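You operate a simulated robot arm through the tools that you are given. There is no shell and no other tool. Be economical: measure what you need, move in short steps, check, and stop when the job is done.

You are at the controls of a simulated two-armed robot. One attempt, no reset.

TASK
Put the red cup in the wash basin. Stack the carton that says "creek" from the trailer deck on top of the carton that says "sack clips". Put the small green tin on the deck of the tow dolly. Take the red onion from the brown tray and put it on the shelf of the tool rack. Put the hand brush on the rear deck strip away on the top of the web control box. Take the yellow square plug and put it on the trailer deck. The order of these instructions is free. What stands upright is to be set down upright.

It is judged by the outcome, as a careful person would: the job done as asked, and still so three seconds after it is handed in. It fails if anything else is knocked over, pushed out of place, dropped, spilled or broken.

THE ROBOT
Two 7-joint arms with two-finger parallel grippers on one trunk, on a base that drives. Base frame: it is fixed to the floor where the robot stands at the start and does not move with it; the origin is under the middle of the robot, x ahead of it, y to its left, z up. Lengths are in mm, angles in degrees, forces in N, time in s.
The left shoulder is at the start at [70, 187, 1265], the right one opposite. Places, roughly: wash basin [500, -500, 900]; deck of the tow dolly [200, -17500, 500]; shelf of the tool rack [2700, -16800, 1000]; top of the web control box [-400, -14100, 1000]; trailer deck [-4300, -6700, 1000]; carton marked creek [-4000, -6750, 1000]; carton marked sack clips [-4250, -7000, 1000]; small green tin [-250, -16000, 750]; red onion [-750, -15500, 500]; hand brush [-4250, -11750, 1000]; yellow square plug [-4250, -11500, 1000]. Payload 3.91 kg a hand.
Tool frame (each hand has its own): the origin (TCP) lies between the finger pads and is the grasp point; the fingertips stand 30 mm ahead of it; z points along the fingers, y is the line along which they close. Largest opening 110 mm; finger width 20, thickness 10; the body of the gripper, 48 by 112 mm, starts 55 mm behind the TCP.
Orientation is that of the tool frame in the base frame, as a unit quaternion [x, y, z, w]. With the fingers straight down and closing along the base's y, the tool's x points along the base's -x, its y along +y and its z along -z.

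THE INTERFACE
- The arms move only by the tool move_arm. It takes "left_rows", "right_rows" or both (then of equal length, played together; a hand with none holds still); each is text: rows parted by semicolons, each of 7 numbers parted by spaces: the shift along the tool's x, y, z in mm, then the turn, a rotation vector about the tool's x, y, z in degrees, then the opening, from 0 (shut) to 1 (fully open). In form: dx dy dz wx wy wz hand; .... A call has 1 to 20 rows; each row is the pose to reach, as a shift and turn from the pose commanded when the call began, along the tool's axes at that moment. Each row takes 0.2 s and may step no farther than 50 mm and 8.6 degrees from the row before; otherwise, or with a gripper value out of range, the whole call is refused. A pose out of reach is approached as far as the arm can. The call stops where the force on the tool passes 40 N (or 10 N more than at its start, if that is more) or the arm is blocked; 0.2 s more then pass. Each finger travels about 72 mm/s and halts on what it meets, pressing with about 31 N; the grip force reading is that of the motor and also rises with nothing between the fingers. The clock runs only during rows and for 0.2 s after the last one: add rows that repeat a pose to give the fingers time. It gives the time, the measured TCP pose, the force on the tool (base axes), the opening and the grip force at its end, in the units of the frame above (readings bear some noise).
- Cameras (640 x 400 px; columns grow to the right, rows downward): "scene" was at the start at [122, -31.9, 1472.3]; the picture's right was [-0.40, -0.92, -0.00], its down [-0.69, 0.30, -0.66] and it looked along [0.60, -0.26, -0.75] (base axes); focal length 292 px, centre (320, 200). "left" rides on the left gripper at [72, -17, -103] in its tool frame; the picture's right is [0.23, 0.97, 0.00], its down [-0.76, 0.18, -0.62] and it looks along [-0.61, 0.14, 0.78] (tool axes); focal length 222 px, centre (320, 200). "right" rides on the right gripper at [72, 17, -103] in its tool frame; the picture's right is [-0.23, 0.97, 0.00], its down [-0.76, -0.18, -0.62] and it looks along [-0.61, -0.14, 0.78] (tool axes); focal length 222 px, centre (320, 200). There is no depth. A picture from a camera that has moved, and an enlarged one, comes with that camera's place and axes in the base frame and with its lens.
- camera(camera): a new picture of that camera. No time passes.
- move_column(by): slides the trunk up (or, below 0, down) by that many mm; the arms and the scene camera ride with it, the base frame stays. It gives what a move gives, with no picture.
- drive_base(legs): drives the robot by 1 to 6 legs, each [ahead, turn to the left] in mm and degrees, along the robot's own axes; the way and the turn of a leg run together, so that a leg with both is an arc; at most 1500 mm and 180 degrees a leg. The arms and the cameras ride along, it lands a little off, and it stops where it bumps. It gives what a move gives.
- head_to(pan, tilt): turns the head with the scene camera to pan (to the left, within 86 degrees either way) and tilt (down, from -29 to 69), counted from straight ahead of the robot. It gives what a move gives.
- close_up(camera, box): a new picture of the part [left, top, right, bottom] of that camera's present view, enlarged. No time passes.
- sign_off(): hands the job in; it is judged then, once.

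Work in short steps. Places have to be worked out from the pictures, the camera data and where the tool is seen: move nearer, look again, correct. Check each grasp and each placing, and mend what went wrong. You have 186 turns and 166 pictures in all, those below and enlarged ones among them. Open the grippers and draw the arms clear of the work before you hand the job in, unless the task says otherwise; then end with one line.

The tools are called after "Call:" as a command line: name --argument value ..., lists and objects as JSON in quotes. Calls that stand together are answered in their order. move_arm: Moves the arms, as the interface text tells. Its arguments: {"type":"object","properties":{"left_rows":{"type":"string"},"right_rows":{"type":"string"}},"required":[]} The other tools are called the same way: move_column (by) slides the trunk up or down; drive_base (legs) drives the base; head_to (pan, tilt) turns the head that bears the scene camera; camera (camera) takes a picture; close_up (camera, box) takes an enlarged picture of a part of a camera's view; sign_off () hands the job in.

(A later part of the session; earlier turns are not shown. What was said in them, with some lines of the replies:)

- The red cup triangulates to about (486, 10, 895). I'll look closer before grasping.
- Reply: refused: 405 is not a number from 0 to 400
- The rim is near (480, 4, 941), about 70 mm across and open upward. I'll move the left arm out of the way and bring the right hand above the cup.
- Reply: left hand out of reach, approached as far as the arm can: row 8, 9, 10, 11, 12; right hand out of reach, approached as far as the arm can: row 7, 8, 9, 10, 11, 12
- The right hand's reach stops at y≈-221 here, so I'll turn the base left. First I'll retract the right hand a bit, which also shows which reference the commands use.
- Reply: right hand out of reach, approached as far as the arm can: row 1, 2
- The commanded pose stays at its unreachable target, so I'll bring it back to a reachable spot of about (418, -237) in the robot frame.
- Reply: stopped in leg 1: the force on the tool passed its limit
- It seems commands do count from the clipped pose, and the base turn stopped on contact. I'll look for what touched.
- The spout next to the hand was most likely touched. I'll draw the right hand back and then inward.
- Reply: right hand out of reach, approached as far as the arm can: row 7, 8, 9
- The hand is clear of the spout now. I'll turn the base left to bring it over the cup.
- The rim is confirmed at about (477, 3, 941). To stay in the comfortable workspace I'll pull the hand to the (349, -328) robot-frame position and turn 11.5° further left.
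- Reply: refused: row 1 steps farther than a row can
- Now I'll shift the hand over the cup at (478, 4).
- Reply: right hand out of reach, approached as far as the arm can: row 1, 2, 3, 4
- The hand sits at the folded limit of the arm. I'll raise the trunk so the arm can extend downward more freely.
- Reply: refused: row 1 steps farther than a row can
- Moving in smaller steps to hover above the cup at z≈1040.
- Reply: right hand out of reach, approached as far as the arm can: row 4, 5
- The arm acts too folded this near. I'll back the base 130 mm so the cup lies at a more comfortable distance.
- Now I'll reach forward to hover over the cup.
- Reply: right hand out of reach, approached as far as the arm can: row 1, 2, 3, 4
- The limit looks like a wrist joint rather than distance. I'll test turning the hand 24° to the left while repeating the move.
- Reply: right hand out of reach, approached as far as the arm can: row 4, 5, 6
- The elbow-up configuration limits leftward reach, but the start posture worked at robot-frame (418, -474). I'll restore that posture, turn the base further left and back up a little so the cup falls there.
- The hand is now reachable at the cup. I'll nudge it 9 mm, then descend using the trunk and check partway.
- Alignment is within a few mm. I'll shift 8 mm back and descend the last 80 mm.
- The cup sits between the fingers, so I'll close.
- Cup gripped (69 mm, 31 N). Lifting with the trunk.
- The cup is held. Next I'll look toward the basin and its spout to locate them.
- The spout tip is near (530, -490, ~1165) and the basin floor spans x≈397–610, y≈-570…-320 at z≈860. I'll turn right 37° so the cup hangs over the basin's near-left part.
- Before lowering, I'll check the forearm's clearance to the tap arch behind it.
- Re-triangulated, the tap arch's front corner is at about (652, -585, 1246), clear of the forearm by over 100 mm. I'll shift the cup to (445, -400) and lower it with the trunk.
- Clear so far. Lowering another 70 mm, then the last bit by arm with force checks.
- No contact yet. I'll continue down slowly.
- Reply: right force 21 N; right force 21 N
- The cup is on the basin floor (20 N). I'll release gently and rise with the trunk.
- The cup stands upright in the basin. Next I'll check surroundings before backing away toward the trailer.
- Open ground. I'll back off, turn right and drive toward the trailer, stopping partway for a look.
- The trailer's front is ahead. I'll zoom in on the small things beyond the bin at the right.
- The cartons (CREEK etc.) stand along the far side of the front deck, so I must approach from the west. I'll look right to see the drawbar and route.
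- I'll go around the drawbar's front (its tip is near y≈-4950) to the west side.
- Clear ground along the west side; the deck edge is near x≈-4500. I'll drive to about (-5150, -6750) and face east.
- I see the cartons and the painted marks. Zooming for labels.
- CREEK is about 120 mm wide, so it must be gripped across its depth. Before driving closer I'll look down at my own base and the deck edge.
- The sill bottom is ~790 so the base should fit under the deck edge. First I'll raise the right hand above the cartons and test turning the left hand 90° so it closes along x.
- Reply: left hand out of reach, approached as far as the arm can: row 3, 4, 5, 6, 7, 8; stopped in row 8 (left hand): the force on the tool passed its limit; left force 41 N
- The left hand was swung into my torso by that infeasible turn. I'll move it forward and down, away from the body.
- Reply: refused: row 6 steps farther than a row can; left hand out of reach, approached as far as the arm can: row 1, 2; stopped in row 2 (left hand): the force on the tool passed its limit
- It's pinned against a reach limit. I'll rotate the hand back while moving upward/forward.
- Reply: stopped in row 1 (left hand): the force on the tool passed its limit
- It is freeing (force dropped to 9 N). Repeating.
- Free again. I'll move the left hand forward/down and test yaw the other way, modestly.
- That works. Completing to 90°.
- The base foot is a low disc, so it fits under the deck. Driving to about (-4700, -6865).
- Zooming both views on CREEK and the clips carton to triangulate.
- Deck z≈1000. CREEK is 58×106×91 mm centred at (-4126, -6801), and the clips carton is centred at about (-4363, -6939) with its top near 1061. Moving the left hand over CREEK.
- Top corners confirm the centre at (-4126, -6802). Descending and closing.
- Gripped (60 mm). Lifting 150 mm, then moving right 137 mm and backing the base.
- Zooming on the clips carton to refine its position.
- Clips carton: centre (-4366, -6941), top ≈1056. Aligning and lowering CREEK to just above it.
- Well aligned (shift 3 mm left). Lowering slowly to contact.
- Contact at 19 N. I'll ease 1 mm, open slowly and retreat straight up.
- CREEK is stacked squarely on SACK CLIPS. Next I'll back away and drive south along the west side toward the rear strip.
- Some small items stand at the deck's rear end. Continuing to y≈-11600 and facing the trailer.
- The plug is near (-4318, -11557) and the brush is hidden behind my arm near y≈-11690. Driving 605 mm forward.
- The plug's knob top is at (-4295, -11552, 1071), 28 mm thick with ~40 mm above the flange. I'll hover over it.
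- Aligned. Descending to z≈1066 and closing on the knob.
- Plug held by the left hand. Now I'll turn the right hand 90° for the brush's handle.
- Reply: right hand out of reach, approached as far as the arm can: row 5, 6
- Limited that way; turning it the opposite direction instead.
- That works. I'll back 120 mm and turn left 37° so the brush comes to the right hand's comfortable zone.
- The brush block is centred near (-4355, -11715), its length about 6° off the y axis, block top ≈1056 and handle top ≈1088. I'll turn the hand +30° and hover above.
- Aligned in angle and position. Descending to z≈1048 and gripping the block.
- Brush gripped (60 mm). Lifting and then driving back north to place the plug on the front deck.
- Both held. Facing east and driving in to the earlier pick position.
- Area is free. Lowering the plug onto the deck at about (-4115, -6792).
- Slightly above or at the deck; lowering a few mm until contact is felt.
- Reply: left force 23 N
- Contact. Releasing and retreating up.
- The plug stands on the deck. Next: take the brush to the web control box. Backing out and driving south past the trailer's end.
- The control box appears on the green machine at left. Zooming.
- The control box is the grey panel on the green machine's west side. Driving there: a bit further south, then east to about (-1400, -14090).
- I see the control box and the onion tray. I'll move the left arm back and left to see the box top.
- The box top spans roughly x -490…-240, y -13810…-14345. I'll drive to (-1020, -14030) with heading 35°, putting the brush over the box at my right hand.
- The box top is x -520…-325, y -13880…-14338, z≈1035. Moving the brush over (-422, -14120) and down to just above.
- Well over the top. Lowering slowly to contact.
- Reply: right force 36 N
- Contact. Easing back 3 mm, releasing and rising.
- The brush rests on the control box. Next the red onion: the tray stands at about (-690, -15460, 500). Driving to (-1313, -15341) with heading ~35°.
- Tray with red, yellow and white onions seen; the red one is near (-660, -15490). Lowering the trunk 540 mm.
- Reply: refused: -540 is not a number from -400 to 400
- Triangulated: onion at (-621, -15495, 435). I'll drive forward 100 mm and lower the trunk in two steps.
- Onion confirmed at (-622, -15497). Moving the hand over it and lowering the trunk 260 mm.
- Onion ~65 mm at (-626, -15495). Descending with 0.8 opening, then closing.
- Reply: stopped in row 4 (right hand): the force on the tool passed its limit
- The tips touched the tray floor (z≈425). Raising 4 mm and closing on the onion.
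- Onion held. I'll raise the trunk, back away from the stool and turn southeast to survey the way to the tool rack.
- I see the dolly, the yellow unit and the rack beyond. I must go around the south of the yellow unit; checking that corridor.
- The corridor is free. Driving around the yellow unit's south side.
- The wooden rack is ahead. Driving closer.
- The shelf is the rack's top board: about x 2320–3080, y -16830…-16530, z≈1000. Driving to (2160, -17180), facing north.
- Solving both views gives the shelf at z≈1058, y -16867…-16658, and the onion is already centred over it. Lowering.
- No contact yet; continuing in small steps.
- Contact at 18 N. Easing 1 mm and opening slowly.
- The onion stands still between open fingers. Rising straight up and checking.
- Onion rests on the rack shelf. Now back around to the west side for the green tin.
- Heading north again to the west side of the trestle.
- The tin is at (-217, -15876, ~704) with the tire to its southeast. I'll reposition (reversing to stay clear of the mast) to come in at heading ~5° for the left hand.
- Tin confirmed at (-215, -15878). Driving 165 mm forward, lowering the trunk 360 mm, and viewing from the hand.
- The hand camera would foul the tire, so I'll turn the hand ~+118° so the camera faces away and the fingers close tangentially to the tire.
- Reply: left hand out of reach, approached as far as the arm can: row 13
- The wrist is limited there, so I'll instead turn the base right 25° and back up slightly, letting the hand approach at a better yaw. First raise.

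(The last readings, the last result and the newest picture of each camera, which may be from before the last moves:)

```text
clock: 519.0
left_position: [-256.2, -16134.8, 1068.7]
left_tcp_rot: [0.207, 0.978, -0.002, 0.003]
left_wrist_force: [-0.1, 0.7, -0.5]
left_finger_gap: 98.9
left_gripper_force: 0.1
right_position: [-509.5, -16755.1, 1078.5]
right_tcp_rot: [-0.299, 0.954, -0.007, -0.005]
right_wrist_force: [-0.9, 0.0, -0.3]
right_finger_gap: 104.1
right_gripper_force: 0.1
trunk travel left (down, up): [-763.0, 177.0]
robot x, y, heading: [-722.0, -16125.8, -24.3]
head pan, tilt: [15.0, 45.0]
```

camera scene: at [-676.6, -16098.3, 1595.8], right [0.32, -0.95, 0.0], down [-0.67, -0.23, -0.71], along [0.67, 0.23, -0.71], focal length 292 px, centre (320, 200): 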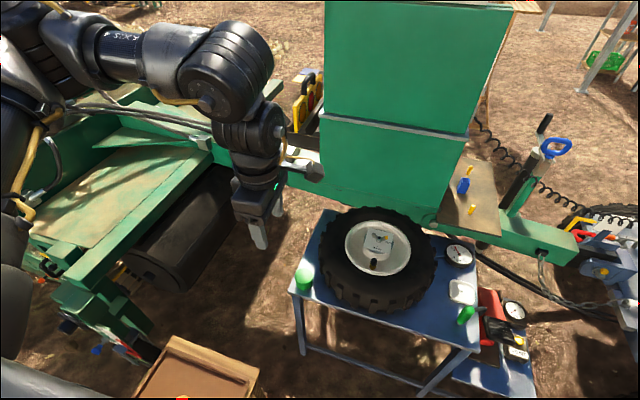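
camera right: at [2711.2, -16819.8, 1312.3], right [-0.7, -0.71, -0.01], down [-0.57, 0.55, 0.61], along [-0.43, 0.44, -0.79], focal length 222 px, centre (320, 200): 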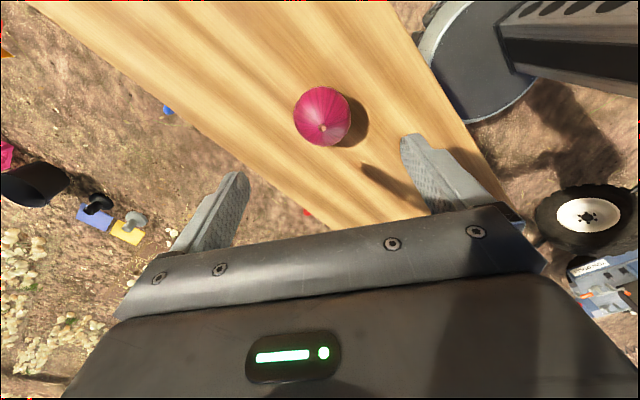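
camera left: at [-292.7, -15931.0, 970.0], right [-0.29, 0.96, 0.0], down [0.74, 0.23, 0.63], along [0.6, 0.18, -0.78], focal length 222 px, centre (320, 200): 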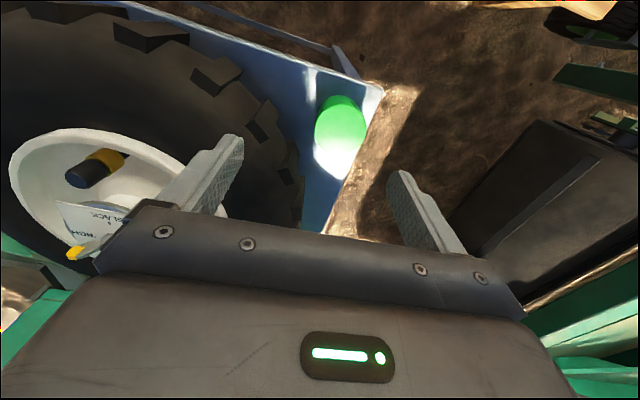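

Yaw is now good (fingers close along ~66°). Moving the left hand over the tin.

Call:
move_arm --left_rows "8 37 0 0 0 0 0.9;16 73 0 0 0 0 0.9;25 110 0 0 0 0 0.9;33 147 0 0 0 0 0.9;41 183 0 0 0 0 0.9;50 220 0 0 0 0 0.9;57 255 0 0 0 0 0.9;57 255 0 0 0 0 0.9"

Call:
camera --camera "left"

```text
clock: 520.8
left_position: [-291.2, -16029.7, 1064.2]
left_tcp_rot: [0.206, 0.979, -0.002, 0.004]
left_wrist_force: [-0.1, 0.0, -0.1]
left_finger_gap: 99.1
left_gripper_force: 0.1
left hand out of reach, approached as far as the arm can: row 1, 2, 3, 4, 5, 6, 7, 8
right_position: [-508.7, -16754.3, 1078.5]
right_tcp_rot: [-0.3, 0.954, -0.008, -0.007]
right_wrist_force: [0.1, -0.8, 0.2]
right_finger_gap: 104.3
right_gripper_force: 0.2
trunk travel left (down, up): [-763.0, 177.0]
robot x, y, heading: [-719.1, -16122.8, -24.1]
head pan, tilt: [15.0, 45.0]
```

```text
54 pictures are left
camera left: at [-362.4, -16015.4, 1165.9], right [0.18, 0.98, 0.0], down [0.76, -0.14, 0.63], along [0.62, -0.12, -0.78], focal length 222 px, centre (320, 200)
```

left: 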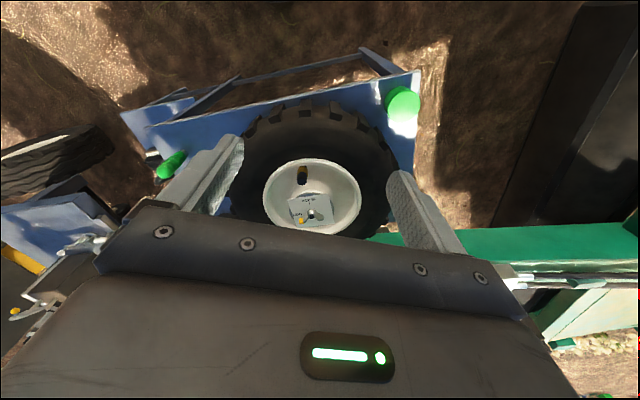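

The wrist limits this yaw. Better idea: return to the earlier stance, with the camera toward the tire but the hand tilted ~28° so body and camera lean away from it. Turning the hand back first.

Call:
move_arm --left_rows "0 0 0 0 0 -8.4 0.9;0 0 0 0 0 -16.8 0.9;0 0 0 0 0 -25.2 0.9;0 0 0 0 0 -33.6 0.9;0 0 0 0 0 -42 0.9;0 0 0 0 0 -50.4 0.9;0 0 0 0 0 -58.8 0.9;0 0 0 0 0 -67.2 0.9;0 0 0 0 0 -75.6 0.9;0 0 0 0 0 -84 0.9;0 0 0 0 0 -92.4 0.9;0 0 0 0 0 -100.8 0.9;0 0 0 0 0 -108 0.9;0 0 0 0 0 -108 0.9"

Call:
drive_base --legs '[[0, 28], [60, 0]]'

```text
clock: 523.8
left_position: [-290.4, -16030.0, 1067.1]
left_tcp_rot: [-0.671, 0.742, -0.003, 0.0]
left_wrist_force: [-0.5, 1.0, -0.1]
left_finger_gap: 99.2
left_gripper_force: 0.0
right_position: [-509.0, -16754.8, 1077.9]
right_tcp_rot: [-0.299, 0.954, -0.006, -0.007]
right_wrist_force: [0.5, 0.3, -0.4]
right_finger_gap: 104.6
right_gripper_force: 0.1
trunk travel left (down, up): [-763.0, 177.0]
robot x, y, heading: [-725.3, -16125.1, -24.1]
head pan, tilt: [15.0, 45.0]
```

```text
clock: 526.2
left_position: [-336.7, -15834.9, 1070.5]
left_tcp_rot: [0.83, -0.557, 0.008, -0.004]
left_wrist_force: [-1.1, 0.4, -0.4]
left_finger_gap: 98.9
left_gripper_force: 0.1
right_position: [-187.2, -16576.3, 1083.0]
right_tcp_rot: [-0.522, 0.853, -0.012, 0.001]
right_wrist_force: [-1.1, -0.4, 0.5]
right_finger_gap: 104.7
right_gripper_force: 0.1
trunk travel left (down, up): [-763.0, 177.0]
robot x, y, heading: [-665.6, -16119.9, 3.8]
head pan, tilt: [15.0, 45.0]
```

Back in stance. Moving over the tin and tilting the hand 28° (fingers pointing slightly toward the tire).

Call:
move_arm --left_rows "25 -28 0 0 0 0 0.9;50 -56 0 0 0 0 0.9;75 -84 0 0 0 0 0.9;90 -102 0 0 0 0 0.9;90 -102 0 0 7 0 0.9;90 -102 0 0 14 0 0.9;90 -102 0 0 21 0 0.9;90 -102 0 0 28 0 0.9;90 -102 0 0 28 0 0.9"

Call:
camera --camera "left"

```text
clock: 528.2
left_position: [-199.4, -15879.2, 1067.3]
left_tcp_rot: [0.805, -0.541, 0.205, 0.134]
left_wrist_force: [0.6, 0.4, 0.1]
left_finger_gap: 99.2
left_gripper_force: 0.0
right_position: [-178.6, -16577.0, 1078.5]
right_tcp_rot: [-0.521, 0.853, -0.008, -0.004]
right_wrist_force: [-0.2, -0.3, -0.6]
right_finger_gap: 104.7
right_gripper_force: 0.0
trunk travel left (down, up): [-763.0, 177.0]
robot x, y, heading: [-666.5, -16117.6, 4.0]
head pan, tilt: [15.0, 45.0]
```

```text
53 pictures are left
camera left: at [-176.4, -15887.3, 1193.3], right [-0.83, -0.55, 0.1], down [-0.53, 0.83, 0.19], along [-0.19, 0.1, -0.98], focal length 222 px, centre (320, 200)
```

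left: 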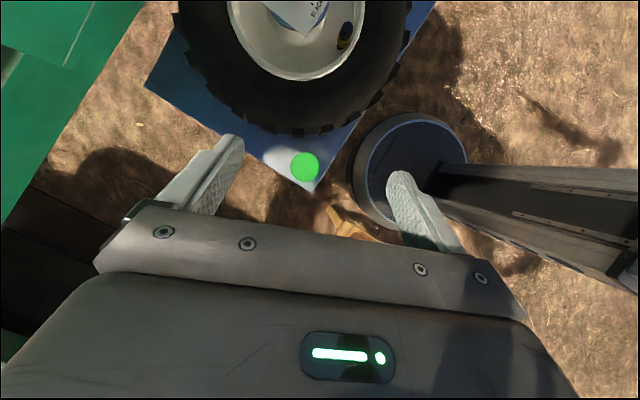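

The near-vertical view puts the tin at (-201, -15880), right under the fingers. I'll pull the right hand back/up for safety and lower the trunk.

Call:
move_arm --right_rows "17 33 -15 0 0 0 0.9;34 66 -30 0 0 0 0.9;51 99 -45 0 0 0 0.9;68 133 -60 0 0 0 0.9;68 133 -60 0 0 0 0.9" --left_rows "0 0 0 0 0 0 0.75;0 0 0 0 0 0 0.75;0 0 0 0 0 0 0.75;0 0 0 0 0 0 0.75;0 0 0 0 0 0 0.75"

Call:
move_column --by -310

Call:
camera --camera "left"

Call:
camera --camera "scene"

```text
clock: 529.4
left_position: [-198.0, -15877.9, 1067.6]
left_tcp_rot: [0.805, -0.541, 0.204, 0.135]
left_wrist_force: [0.1, -0.3, 0.3]
left_finger_gap: 82.5
left_gripper_force: 0.1
right_position: [-327.0, -16575.4, 1136.2]
right_tcp_rot: [-0.522, 0.853, -0.009, -0.004]
right_wrist_force: [0.3, 0.0, -0.7]
right_finger_gap: 99.0
right_gripper_force: 0.0
trunk travel left (down, up): [-763.0, 177.0]
robot x, y, heading: [-662.9, -16115.9, 3.8]
head pan, tilt: [15.0, 45.0]
```

```text
clock: 532.5
left_position: [-199.9, -15879.4, 758.7]
left_tcp_rot: [0.804, -0.542, 0.204, 0.134]
left_wrist_force: [0.5, 0.4, -1.2]
left_finger_gap: 82.5
left_gripper_force: 0.0
right_position: [-328.8, -16575.2, 827.6]
right_tcp_rot: [-0.522, 0.853, -0.008, -0.003]
right_wrist_force: [-0.9, 0.0, 0.4]
right_finger_gap: 98.8
right_gripper_force: 0.0
trunk travel left (down, up): [-453.0, 487.0]
robot x, y, heading: [-665.4, -16116.3, 3.8]
head pan, tilt: [15.0, 45.0]
```

```text
52 pictures are left
camera left: at [-177.1, -15886.8, 883.5], right [-0.83, -0.55, 0.1], down [-0.53, 0.83, 0.19], along [-0.19, 0.1, -0.98], focal length 222 px, centre (320, 200)
```

left: 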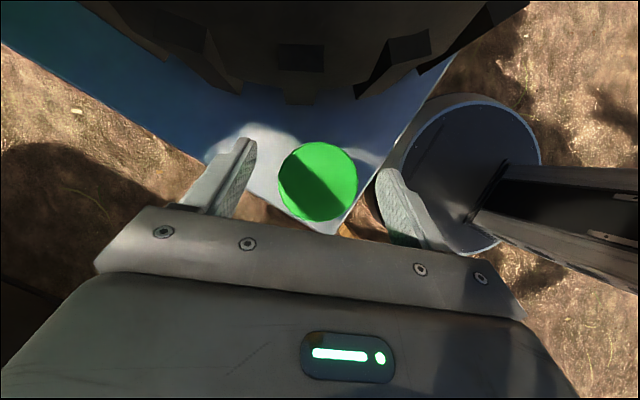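

```text
51 pictures are left
camera scene: at [-536.8, -16088.5, 1155.9], right [0.32, -0.95, 0.0], down [-0.67, -0.23, -0.71], along [0.67, 0.23, -0.71], focal length 292 px, centre (320, 200)
```

scene: 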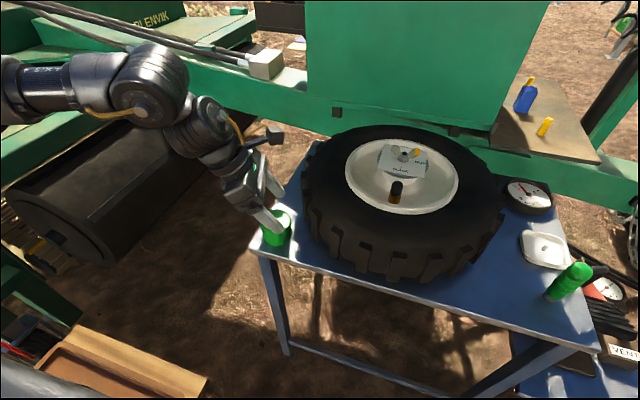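

Perfect alignment; tin top z≈709. Lowering 66 mm and closing.

Call:
move_column --by -66

Call:
move_arm --left_rows "0 0 0 0 0 0 0.65;0 0 0 0 0 0 0.5;0 0 0 0 0 0 0.4;0 0 0 0 0 0 0.3;0 0 0 0 0 0 0.3"

Call:
camera --camera "left"

```text
clock: 533.4
left_position: [-197.9, -15877.6, 701.3]
left_tcp_rot: [0.804, -0.54, 0.208, 0.134]
left_wrist_force: [-2.3, 2.5, 4.7]
left_finger_gap: 83.3
left_gripper_force: 0.1
right_position: [-327.7, -16575.1, 767.2]
right_tcp_rot: [-0.522, 0.853, -0.009, -0.004]
right_wrist_force: [0.5, -0.6, -0.2]
right_finger_gap: 98.9
right_gripper_force: 0.1
trunk travel left (down, up): [-393.0, 547.0]
robot x, y, heading: [-662.2, -16119.6, 3.8]
head pan, tilt: [15.0, 45.0]
stopped: the force on the tool passed its limit (the readings are from after the stop); the commanded pose is now the measured one
```

```text
clock: 534.5
left_position: [-197.6, -15878.9, 701.9]
left_tcp_rot: [0.804, -0.541, 0.208, 0.134]
left_wrist_force: [0.6, 0.9, 0.6]
left_finger_gap: 61.0
left_gripper_force: 31.1
right_position: [-327.7, -16573.6, 767.7]
right_tcp_rot: [-0.522, 0.853, -0.009, -0.004]
right_wrist_force: [0.6, 0.2, -0.6]
right_finger_gap: 99.0
right_gripper_force: 0.1
trunk travel left (down, up): [-393.0, 547.0]
robot x, y, heading: [-662.3, -16117.6, 4.0]
head pan, tilt: [15.0, 45.0]
```

```text
50 pictures are left
camera left: at [-176.9, -15886.1, 826.8], right [-0.83, -0.55, 0.1], down [-0.53, 0.83, 0.18], along [-0.18, 0.1, -0.98], focal length 222 px, centre (320, 200)
```

left: 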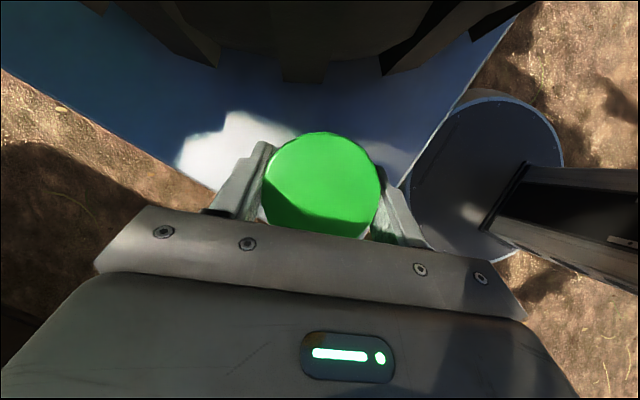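

Tin gripped (61 mm); the tips had just reached the table (z≈670). Lifting via the trunk.

Call:
move_column --by 370

Call:
camera --camera "left"

```text
clock: 538.1
left_position: [-199.1, -15878.6, 1071.9]
left_tcp_rot: [0.803, -0.542, 0.207, 0.134]
left_wrist_force: [-0.5, 0.2, -0.9]
left_finger_gap: 61.0
left_gripper_force: 30.8
right_position: [-328.6, -16574.7, 1138.2]
right_tcp_rot: [-0.523, 0.852, -0.009, -0.005]
right_wrist_force: [0.0, -0.7, 0.3]
right_finger_gap: 98.9
right_gripper_force: 0.0
trunk travel left (down, up): [-763.0, 177.0]
robot x, y, heading: [-663.2, -16119.3, 3.9]
head pan, tilt: [15.0, 45.0]
```

```text
49 pictures are left
camera left: at [-176.7, -15886.0, 1196.6], right [-0.83, -0.55, 0.1], down [-0.53, 0.83, 0.18], along [-0.18, 0.1, -0.98], focal length 222 px, centre (320, 200)
```

left: 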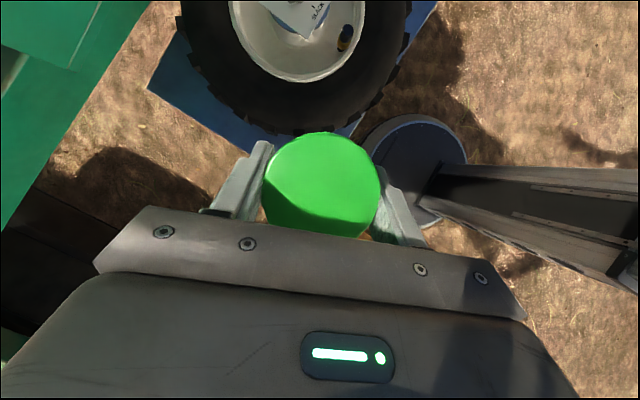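

Tin held. Backing off and heading to the dolly's west side.

Call:
drive_base --legs '[[-500, 0], [0, -88], [1150, 0], [0, 80]]'

Call:
head_to --pan -5 --tilt 35

Call:
camera --camera "scene"

```text
clock: 553.7
left_position: [-533.3, -17119.0, 1072.4]
left_tcp_rot: [0.77, -0.588, 0.2, 0.146]
left_wrist_force: [0.0, 0.4, -2.2]
left_finger_gap: 61.1
left_gripper_force: 31.2
right_position: [-746.5, -17793.8, 1136.1]
right_tcp_rot: [-0.471, 0.882, -0.008, -0.004]
right_wrist_force: [0.5, 0.0, -0.2]
right_finger_gap: 99.0
right_gripper_force: 0.0
trunk travel left (down, up): [-763.0, 177.0]
robot x, y, heading: [-1028.4, -17306.5, -2.7]
head pan, tilt: [15.0, 45.0]
```

```text
clock: 554.5
left_position: [-533.9, -17117.4, 1071.3]
left_tcp_rot: [0.77, -0.588, 0.199, 0.146]
left_wrist_force: [-0.4, 0.2, -2.3]
left_finger_gap: 60.7
left_gripper_force: 30.9
right_position: [-746.2, -17793.9, 1136.7]
right_tcp_rot: [-0.471, 0.882, -0.008, -0.005]
right_wrist_force: [0.3, -0.5, -0.5]
right_finger_gap: 98.8
right_gripper_force: 0.0
trunk travel left (down, up): [-763.0, 177.0]
robot x, y, heading: [-1025.9, -17297.3, -2.5]
head pan, tilt: [-5.0, 35.0]
```

```text
48 pictures are left
camera scene: at [-887.0, -17314.3, 1480.2], right [-0.14, -0.99, 0.0], down [-0.57, 0.08, -0.82], along [0.81, -0.11, -0.57], focal length 292 px, centre (320, 200)
```

scene: 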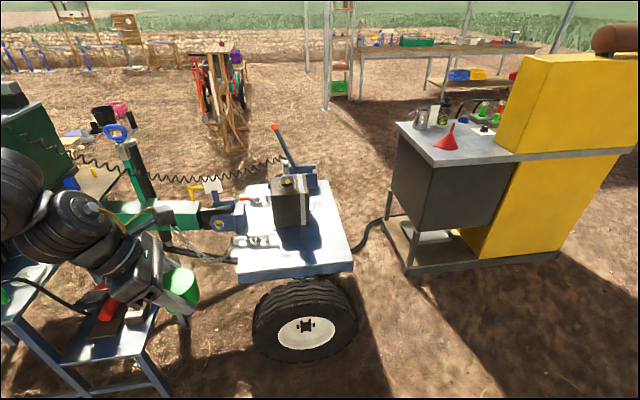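

Call:
close_up --camera "scene" --box '[215, 160, 375, 285]'

```text
3.20 times, centred on (295, 222) of scene
camera zoom: at [-887.0, -17314.3, 1480.2], right [-0.14, -0.99, 0.0], down [-0.57, 0.08, -0.82], along [0.81, -0.11, -0.57], focal length 934 px, centre (400, 128)
```

zoom: 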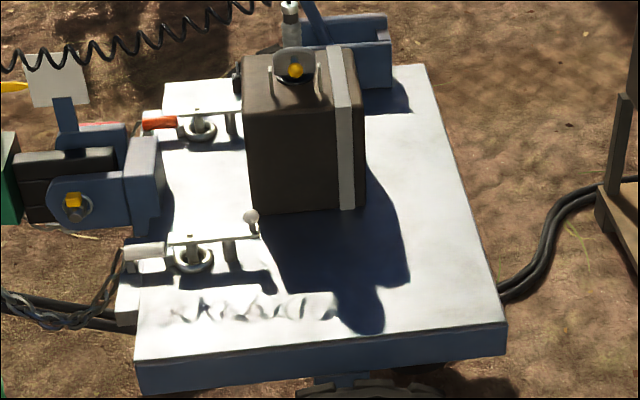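

The deck's free spot is right-front of the battery, about (130, -17490). Driving to (-390, -17559) with heading -15°.

Call:
drive_base --legs '[[0, -19.8], [687, 0], [0, 7.3]]'

Call:
camera --camera "left"

Call:
head_to --pan 10 --tilt 50

Call:
camera --camera "scene"

```text
clock: 559.0
left_position: [72.9, -17544.2, 1070.0]
left_tcp_rot: [-0.656, 0.714, -0.169, -0.179]
left_wrist_force: [0.7, -0.6, -1.2]
left_finger_gap: 60.7
left_gripper_force: 30.5
right_position: [-358.4, -18106.2, 1136.9]
right_tcp_rot: [-0.31, 0.951, -0.006, -0.007]
right_wrist_force: [0.5, -0.3, -1.4]
right_finger_gap: 99.2
right_gripper_force: 0.1
trunk travel left (down, up): [-763.0, 177.0]
robot x, y, heading: [-455.8, -17543.1, -23.2]
head pan, tilt: [-5.0, 35.0]
stopped in leg 2: the robot was blocked; the commanded pose is now the measured one
```

```text
46 pictures are left
camera left: at [89.5, -17560.1, 1194.6], right [-0.99, -0.12, 0.1], down [-0.1, 0.98, 0.18], along [-0.12, 0.17, -0.98], focal length 222 px, centre (320, 200)
```

left: 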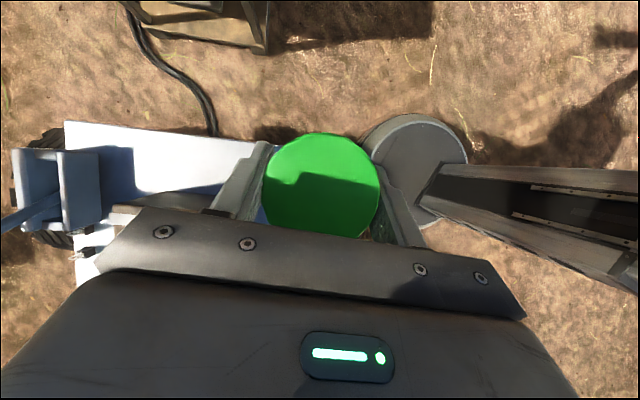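

```text
clock: 559.8
left_position: [68.5, -17543.8, 1073.3]
left_tcp_rot: [-0.655, 0.714, -0.171, -0.179]
left_wrist_force: [0.1, 0.2, -1.2]
left_finger_gap: 60.4
left_gripper_force: 31.2
right_position: [-362.3, -18104.4, 1137.8]
right_tcp_rot: [-0.309, 0.951, -0.006, -0.006]
right_wrist_force: [-0.1, -0.2, -0.1]
right_finger_gap: 99.0
right_gripper_force: 0.1
trunk travel left (down, up): [-763.0, 177.0]
robot x, y, heading: [-455.1, -17547.5, -23.3]
head pan, tilt: [10.0, 50.0]
```

```text
45 pictures are left
camera scene: at [-333.5, -17582.4, 1458.6], right [-0.23, -0.97, 0.0], down [-0.75, 0.17, -0.64], along [0.63, -0.15, -0.77], focal length 292 px, centre (320, 200)
```

scene: 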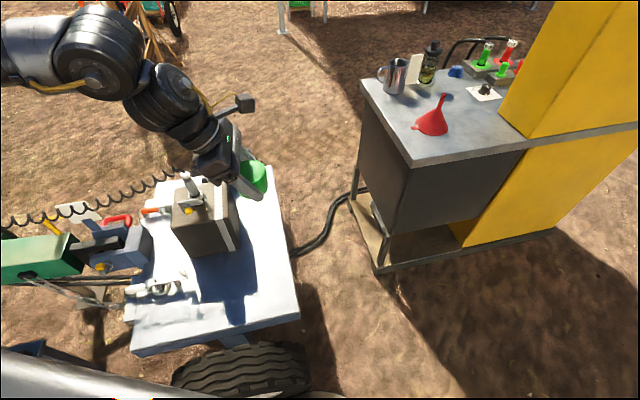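

The base touched the wheel lightly. Backing 30 mm, shifting the tin to about (75, -17515) over the deck (z≈540), and lowering partway.

Call:
drive_base --legs '[[-30, 0]]'

Call:
move_column --by -330

Call:
camera --camera "scene"

Call:
camera --camera "left"

```text
clock: 560.6
left_position: [46.5, -17533.4, 1069.3]
left_tcp_rot: [-0.656, 0.714, -0.169, -0.179]
left_wrist_force: [0.5, -0.4, -1.2]
left_finger_gap: 60.6
left_gripper_force: 31.3
right_position: [-384.4, -18096.1, 1136.3]
right_tcp_rot: [-0.309, 0.951, -0.006, -0.008]
right_wrist_force: [0.8, -0.4, -0.3]
right_finger_gap: 98.9
right_gripper_force: 0.0
trunk travel left (down, up): [-763.0, 177.0]
robot x, y, heading: [-484.2, -17534.8, -23.1]
head pan, tilt: [10.0, 50.0]
```

```text
clock: 563.8
left_position: [42.0, -17532.2, 742.1]
left_tcp_rot: [-0.655, 0.714, -0.17, -0.179]
left_wrist_force: [-0.3, -0.5, -0.9]
left_finger_gap: 60.5
left_gripper_force: 31.4
right_position: [-390.4, -18091.9, 807.6]
right_tcp_rot: [-0.308, 0.951, -0.008, -0.006]
right_wrist_force: [-0.4, -0.2, 0.4]
right_finger_gap: 99.1
right_gripper_force: 0.1
trunk travel left (down, up): [-433.0, 507.0]
robot x, y, heading: [-479.0, -17531.9, -23.0]
head pan, tilt: [10.0, 50.0]
```

```text
44 pictures are left
camera scene: at [-359.7, -17571.0, 1128.5], right [-0.23, -0.97, 0.0], down [-0.75, 0.17, -0.64], along [0.63, -0.15, -0.77], focal length 292 px, centre (320, 200)
```

scene: 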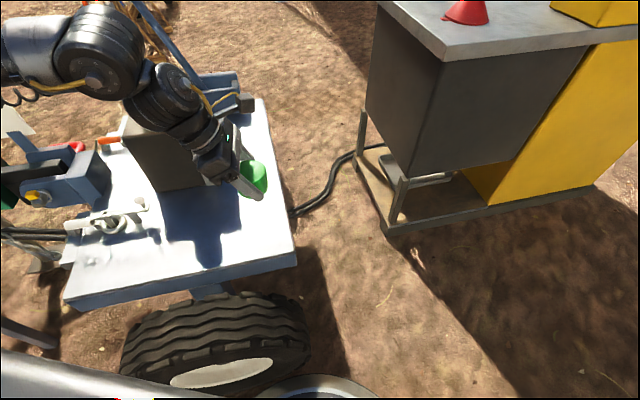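

```text
43 pictures are left
camera left: at [58.5, -17547.7, 867.0], right [-0.99, -0.12, 0.1], down [-0.1, 0.98, 0.18], along [-0.12, 0.17, -0.98], focal length 222 px, centre (320, 200)
```

left: 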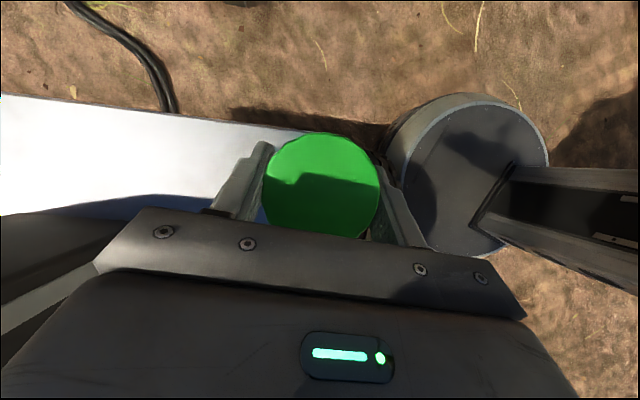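

Deck edges: near x≈-15, right y≈-17590. I'll shift the tin to (62, -17512) (keeping the forearm off the battery) and lower to just above contact.

Call:
move_arm --left_rows "-10 -9 -5 0 0 0 0.3;-19 -18 -10 0 0 0 0.3;-19 -18 -10 0 0 0 0.3"

Call:
move_column --by -130

Call:
camera --camera "scene"

```text
clock: 564.6
left_position: [61.7, -17513.1, 740.2]
left_tcp_rot: [-0.655, 0.714, -0.171, -0.179]
left_wrist_force: [0.2, 0.1, -1.5]
left_finger_gap: 60.6
left_gripper_force: 31.0
right_position: [-389.7, -18092.0, 806.5]
right_tcp_rot: [-0.309, 0.951, -0.008, -0.006]
right_wrist_force: [0.6, 0.1, 0.8]
right_finger_gap: 99.2
right_gripper_force: 0.0
trunk travel left (down, up): [-433.0, 507.0]
robot x, y, heading: [-482.1, -17530.3, -22.9]
head pan, tilt: [10.0, 50.0]
```

```text
clock: 566.2
left_position: [62.1, -17512.3, 610.5]
left_tcp_rot: [-0.655, 0.714, -0.171, -0.179]
left_wrist_force: [0.5, 0.3, -1.3]
left_finger_gap: 60.5
left_gripper_force: 30.8
right_position: [-389.0, -18094.4, 677.6]
right_tcp_rot: [-0.309, 0.951, -0.008, -0.006]
right_wrist_force: [0.4, 0.1, 0.7]
right_finger_gap: 98.8
right_gripper_force: 0.0
trunk travel left (down, up): [-303.0, 637.0]
robot x, y, heading: [-480.2, -17536.5, -22.9]
head pan, tilt: [10.0, 50.0]
```

```text
42 pictures are left
camera scene: at [-359.7, -17571.0, 998.6], right [-0.23, -0.97, 0.0], down [-0.75, 0.17, -0.64], along [0.63, -0.15, -0.77], focal length 292 px, centre (320, 200)
```

scene: 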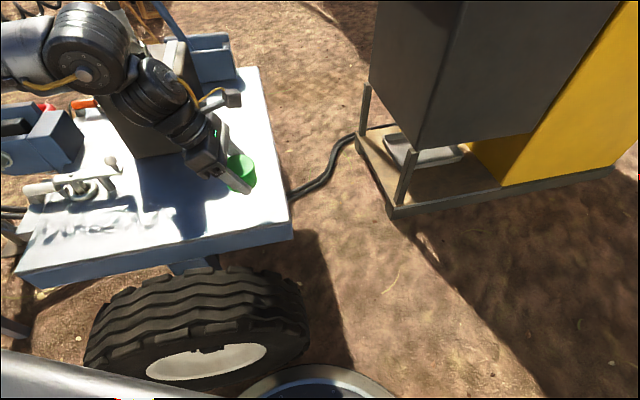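

Tin is over the deck. Lowering vertically in small steps until contact.

Call:
move_arm --left_rows "-4.8 0 8.8 0 0 0 0.3;-9.6 0 17.6 0 0 0 0.3;-13.4 0 24.6 0 0 0 0.3;-13.4 0 24.6 0 0 0 0.3"

Call:
move_arm --left_rows "-1.5 0 2.6 0 0 0 0.3;-2.9 0 5.3 0 0 0 0.3;-3.9 0 7 0 0 0 0.3"

```text
clock: 567.2
left_position: [63.6, -17513.3, 582.5]
left_tcp_rot: [-0.656, 0.713, -0.172, -0.178]
left_wrist_force: [0.5, 0.3, -1.6]
left_finger_gap: 60.6
left_gripper_force: 31.7
right_position: [-389.3, -18092.7, 677.2]
right_tcp_rot: [-0.309, 0.951, -0.008, -0.005]
right_wrist_force: [0.0, -1.5, 0.2]
right_finger_gap: 99.1
right_gripper_force: 0.0
trunk travel left (down, up): [-303.0, 637.0]
robot x, y, heading: [-480.9, -17531.9, -23.0]
head pan, tilt: [10.0, 50.0]
```

```text
clock: 568.0
left_position: [62.9, -17512.8, 575.2]
left_tcp_rot: [-0.655, 0.714, -0.171, -0.178]
left_wrist_force: [-1.1, -0.5, -1.1]
left_finger_gap: 60.5
left_gripper_force: 30.9
right_position: [-390.2, -18093.7, 678.4]
right_tcp_rot: [-0.309, 0.951, -0.008, -0.006]
right_wrist_force: [-0.3, -0.3, 0.3]
right_finger_gap: 99.2
right_gripper_force: 0.1
trunk travel left (down, up): [-303.0, 637.0]
robot x, y, heading: [-482.2, -17532.6, -23.3]
head pan, tilt: [10.0, 50.0]
```

No contact yet; look at the gap before continuing.

Call:
close_up --camera "scene" --box '[180, 130, 308, 210]'

Call:
move_arm --left_rows "-1.9 0 3.5 0 0 0 0.3;-3.8 0 7 0 0 0 0.3"

```text
5.00 times, centred on (244, 170) of scene
camera zoom: at [-359.6, -17571.0, 998.5], right [-0.23, -0.97, 0.0], down [-0.75, 0.17, -0.64], along [0.63, -0.15, -0.77], focal length 1459 px, centre (700, 350)
```

zoom: 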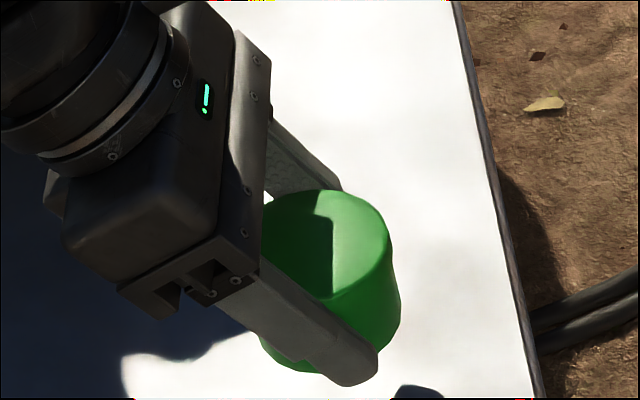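

```text
clock: 568.6
left_position: [63.1, -17513.0, 567.9]
left_tcp_rot: [-0.655, 0.713, -0.172, -0.179]
left_wrist_force: [-0.6, 0.0, -0.6]
left_finger_gap: 60.9
left_gripper_force: 30.9
right_position: [-389.6, -18093.8, 676.3]
right_tcp_rot: [-0.31, 0.951, -0.008, -0.005]
right_wrist_force: [0.0, -0.1, 0.0]
right_finger_gap: 99.2
right_gripper_force: 0.2
trunk travel left (down, up): [-303.0, 637.0]
robot x, y, heading: [-480.3, -17537.2, -23.0]
head pan, tilt: [10.0, 50.0]
```

The shadow shows some gap remains. Continuing down.

Call:
move_arm --left_rows "-2.4 0 4.4 0 0 0 0.3;-4.8 0 8.8 0 0 0 0.3;-7.2 0 13.2 0 0 0 0.3"

Call:
close_up --camera "scene" --box '[180, 140, 308, 220]'

```text
clock: 569.4
left_position: [62.5, -17512.3, 551.3]
left_tcp_rot: [-0.655, 0.713, -0.172, -0.178]
left_wrist_force: [0.3, -0.5, -1.8]
left_finger_gap: 60.8
left_gripper_force: 31.0
right_position: [-389.0, -18093.7, 676.7]
right_tcp_rot: [-0.309, 0.951, -0.007, -0.005]
right_wrist_force: [0.1, 0.4, 0.1]
right_finger_gap: 99.0
right_gripper_force: 0.1
trunk travel left (down, up): [-303.0, 637.0]
robot x, y, heading: [-480.2, -17532.4, -23.0]
head pan, tilt: [10.0, 50.0]
```

```text
5.00 times, centred on (244, 180) of scene
camera zoom: at [-359.6, -17571.0, 998.5], right [-0.23, -0.97, 0.0], down [-0.75, 0.17, -0.64], along [0.63, -0.15, -0.77], focal length 1459 px, centre (700, 300)
```

zoom: 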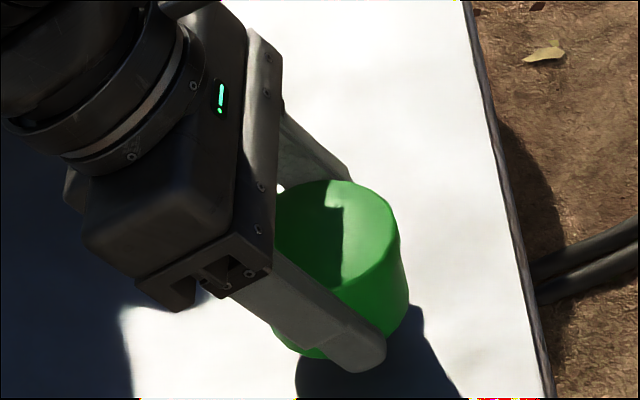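

Almost there. Continuing in fine steps.

Call:
move_arm --left_rows "-1.4 0 2.6 0 0 0 0.3;-2.9 0 5.3 0 0 0 0.3;-4.3 0 7.9 0 0 0 0.3"

Call:
move_arm --left_rows "-1.4 0 2.6 0 0 0 0.3;-2.9 0 5.3 0 0 0 0.3"

Call:
close_up --camera "scene" --box '[180, 140, 308, 220]'

```text
clock: 570.2
left_position: [61.9, -17512.0, 543.4]
left_tcp_rot: [-0.655, 0.714, -0.17, -0.179]
left_wrist_force: [0.0, -0.1, -0.7]
left_finger_gap: 60.7
left_gripper_force: 30.7
right_position: [-389.8, -18093.2, 678.1]
right_tcp_rot: [-0.309, 0.951, -0.007, -0.006]
right_wrist_force: [0.5, -0.7, -0.5]
right_finger_gap: 99.1
right_gripper_force: 0.0
trunk travel left (down, up): [-303.0, 637.0]
robot x, y, heading: [-483.2, -17534.8, -23.3]
head pan, tilt: [10.0, 50.0]
```

```text
clock: 570.8
left_position: [63.2, -17510.9, 537.0]
left_tcp_rot: [-0.656, 0.713, -0.171, -0.179]
left_wrist_force: [-1.0, 0.1, -0.3]
left_finger_gap: 60.5
left_gripper_force: 31.3
right_position: [-388.7, -18092.8, 677.2]
right_tcp_rot: [-0.309, 0.951, -0.008, -0.006]
right_wrist_force: [0.7, 0.5, -0.3]
right_finger_gap: 98.8
right_gripper_force: 0.0
trunk travel left (down, up): [-303.0, 637.0]
robot x, y, heading: [-481.1, -17535.2, -22.9]
head pan, tilt: [10.0, 50.0]
```

```text
5.00 times, centred on (244, 180) of scene
camera zoom: at [-359.5, -17571.0, 998.5], right [-0.23, -0.97, 0.0], down [-0.75, 0.17, -0.64], along [0.63, -0.15, -0.77], focal length 1459 px, centre (700, 300)
```

zoom: 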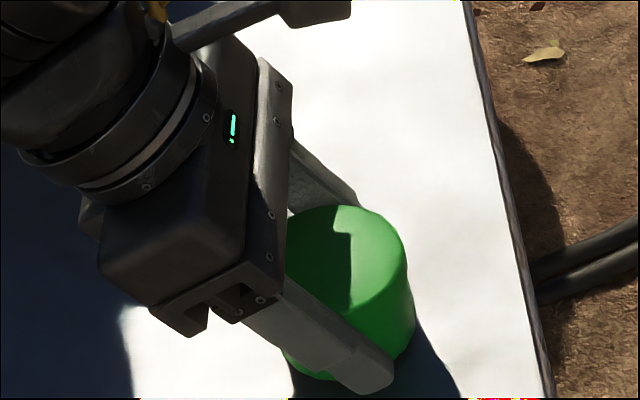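

Call:
move_arm --left_rows "-1.4 0 2.6 0 0 0 0.3;-2.9 0 5.3 0 0 0 0.3"

Call:
move_arm --left_rows "-1.4 0 2.6 0 0 0 0.3;-2.9 0 5.3 0 0 0 0.3"

```text
clock: 571.4
left_position: [63.2, -17513.7, 533.2]
left_tcp_rot: [-0.656, 0.713, -0.173, -0.178]
left_wrist_force: [-1.1, 3.1, 10.2]
left_finger_gap: 60.5
left_gripper_force: 30.4
right_position: [-389.8, -18093.0, 678.1]
right_tcp_rot: [-0.309, 0.951, -0.008, -0.005]
right_wrist_force: [0.2, 0.0, 0.2]
right_finger_gap: 99.1
right_gripper_force: 0.1
trunk travel left (down, up): [-303.0, 637.0]
robot x, y, heading: [-479.3, -17534.5, -23.1]
head pan, tilt: [10.0, 50.0]
```

```text
clock: 572.1
left_position: [65.3, -17513.9, 530.8]
left_tcp_rot: [-0.654, 0.713, -0.178, -0.18]
left_wrist_force: [-3.1, 1.2, 18.0]
left_finger_gap: 61.0
left_gripper_force: 31.0
right_position: [-390.0, -18093.6, 677.0]
right_tcp_rot: [-0.309, 0.951, -0.008, -0.006]
right_wrist_force: [0.8, 0.4, -0.1]
right_finger_gap: 98.6
right_gripper_force: 0.1
trunk travel left (down, up): [-303.0, 637.0]
robot x, y, heading: [-480.6, -17532.4, -22.8]
head pan, tilt: [10.0, 50.0]
stopped in row 2 (left hand): the force on the tool passed its limit (the readings are from after the stop); the commanded pose is now the measured one
```

Contact with the deck (z≈502). Opening and retreating along the tool axis.

Call:
move_arm --left_rows "0 0 0 0 0 0 0.62;0 0 0 0 0 0 0.72;0 0 0 0 0 0 0.8;0 0 0 0 0 0 0.8;0 0 0 0 0 0 0.8"

Call:
camera --camera "left"

```text
clock: 573.3
left_position: [63.9, -17514.0, 533.1]
left_tcp_rot: [-0.655, 0.713, -0.178, -0.178]
left_wrist_force: [13.5, 1.1, 36.6]
left_finger_gap: 81.0
left_gripper_force: 0.1
right_position: [-390.8, -18093.8, 676.6]
right_tcp_rot: [-0.31, 0.951, -0.007, -0.005]
right_wrist_force: [0.0, 0.5, 0.0]
right_finger_gap: 98.9
right_gripper_force: 0.2
trunk travel left (down, up): [-303.0, 637.0]
robot x, y, heading: [-483.0, -17533.6, -23.1]
head pan, tilt: [10.0, 50.0]
```

```text
38 pictures are left
camera left: at [79.9, -17528.5, 656.9], right [-0.99, -0.12, 0.09], down [-0.1, 0.98, 0.17], along [-0.11, 0.16, -0.98], focal length 222 px, centre (320, 200)
```

left: 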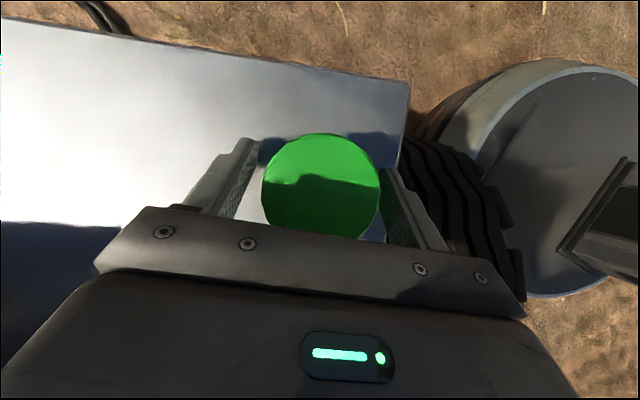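

The tin stands on the deck, 20 mm inside the edge. Retreating along the tool axis.

Call:
move_arm --left_rows "0 0 -6 0 0 0 0.8;0 0 -20 0 0 0 0.8;0 0 -45 0 0 0 0.8;0 0 -75 0 0 0 0.8;0 0 -100 0 0 0 0.8"

Call:
camera --camera "left"

```text
clock: 574.5
left_position: [66.7, -17462.8, 615.2]
left_tcp_rot: [-0.655, 0.713, -0.175, -0.179]
left_wrist_force: [0.1, 0.1, 0.5]
left_finger_gap: 87.7
left_gripper_force: 0.1
right_position: [-388.3, -18092.1, 677.3]
right_tcp_rot: [-0.309, 0.951, -0.007, -0.006]
right_wrist_force: [-0.1, -0.4, 0.3]
right_finger_gap: 99.1
right_gripper_force: 0.1
trunk travel left (down, up): [-303.0, 637.0]
robot x, y, heading: [-485.0, -17534.6, -22.7]
head pan, tilt: [10.0, 50.0]
```

```text
37 pictures are left
camera left: at [82.1, -17477.9, 739.7], right [-0.99, -0.12, 0.1], down [-0.1, 0.98, 0.17], along [-0.11, 0.16, -0.98], focal length 222 px, centre (320, 200)
```

left: 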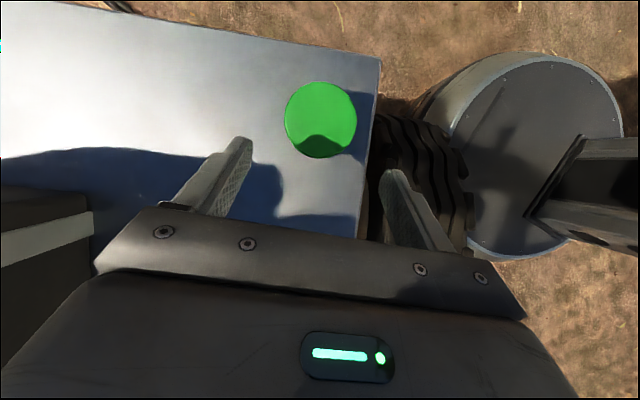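

Tin stands on the deck. Raising the trunk and backing off for a final look.

Call:
move_column --by 380

Call:
drive_base --legs '[[-500, 0]]'

Call:
camera --camera "scene"

```text
clock: 578.1
left_position: [65.5, -17463.5, 994.2]
left_tcp_rot: [-0.656, 0.712, -0.176, -0.179]
left_wrist_force: [0.0, 0.1, 0.1]
left_finger_gap: 88.1
left_gripper_force: 0.1
right_position: [-389.4, -18093.6, 1057.6]
right_tcp_rot: [-0.308, 0.951, -0.008, -0.005]
right_wrist_force: [-0.7, -0.1, 0.7]
right_finger_gap: 99.3
right_gripper_force: 0.0
trunk travel left (down, up): [-683.0, 257.0]
robot x, y, heading: [-478.3, -17533.5, -23.0]
head pan, tilt: [10.0, 50.0]
```

```text
clock: 581.1
left_position: [-390.0, -17270.0, 995.2]
left_tcp_rot: [-0.654, 0.714, -0.175, -0.179]
left_wrist_force: [0.0, 0.5, -0.9]
left_finger_gap: 88.0
left_gripper_force: 0.1
right_position: [-848.4, -17897.9, 1056.4]
right_tcp_rot: [-0.307, 0.952, -0.008, -0.006]
right_wrist_force: [0.2, -0.9, -0.5]
right_finger_gap: 98.9
right_gripper_force: 0.1
trunk travel left (down, up): [-683.0, 257.0]
robot x, y, heading: [-938.0, -17338.4, -23.2]
head pan, tilt: [10.0, 50.0]
```

```text
36 pictures are left
camera scene: at [-816.4, -17376.3, 1378.5], right [-0.23, -0.97, 0.0], down [-0.75, 0.18, -0.64], along [0.63, -0.15, -0.77], focal length 292 px, centre (320, 200)
```

scene: 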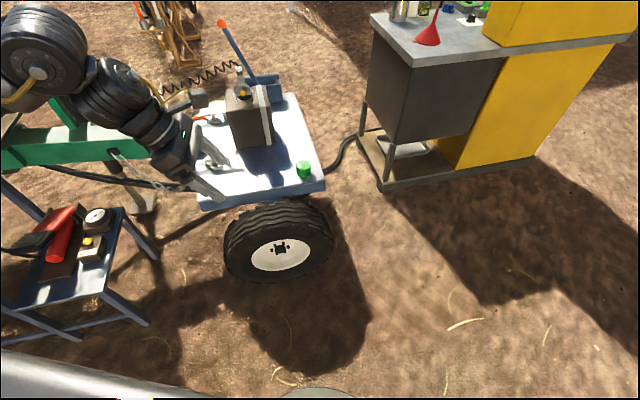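

The tin stands upright on the dolly deck, the grippers are open and the arms are clear. All six items are placed, so I'm handing in.

Call:
sign_off

```text
The job is handed in.
```

All six placements are done and handed in: the cup is in the basin, "creek" is on "sack clips", the plug is on the trailer deck, the brush is on the control box, the onion is on the rack shelf, and the tin is on the dolly deck.
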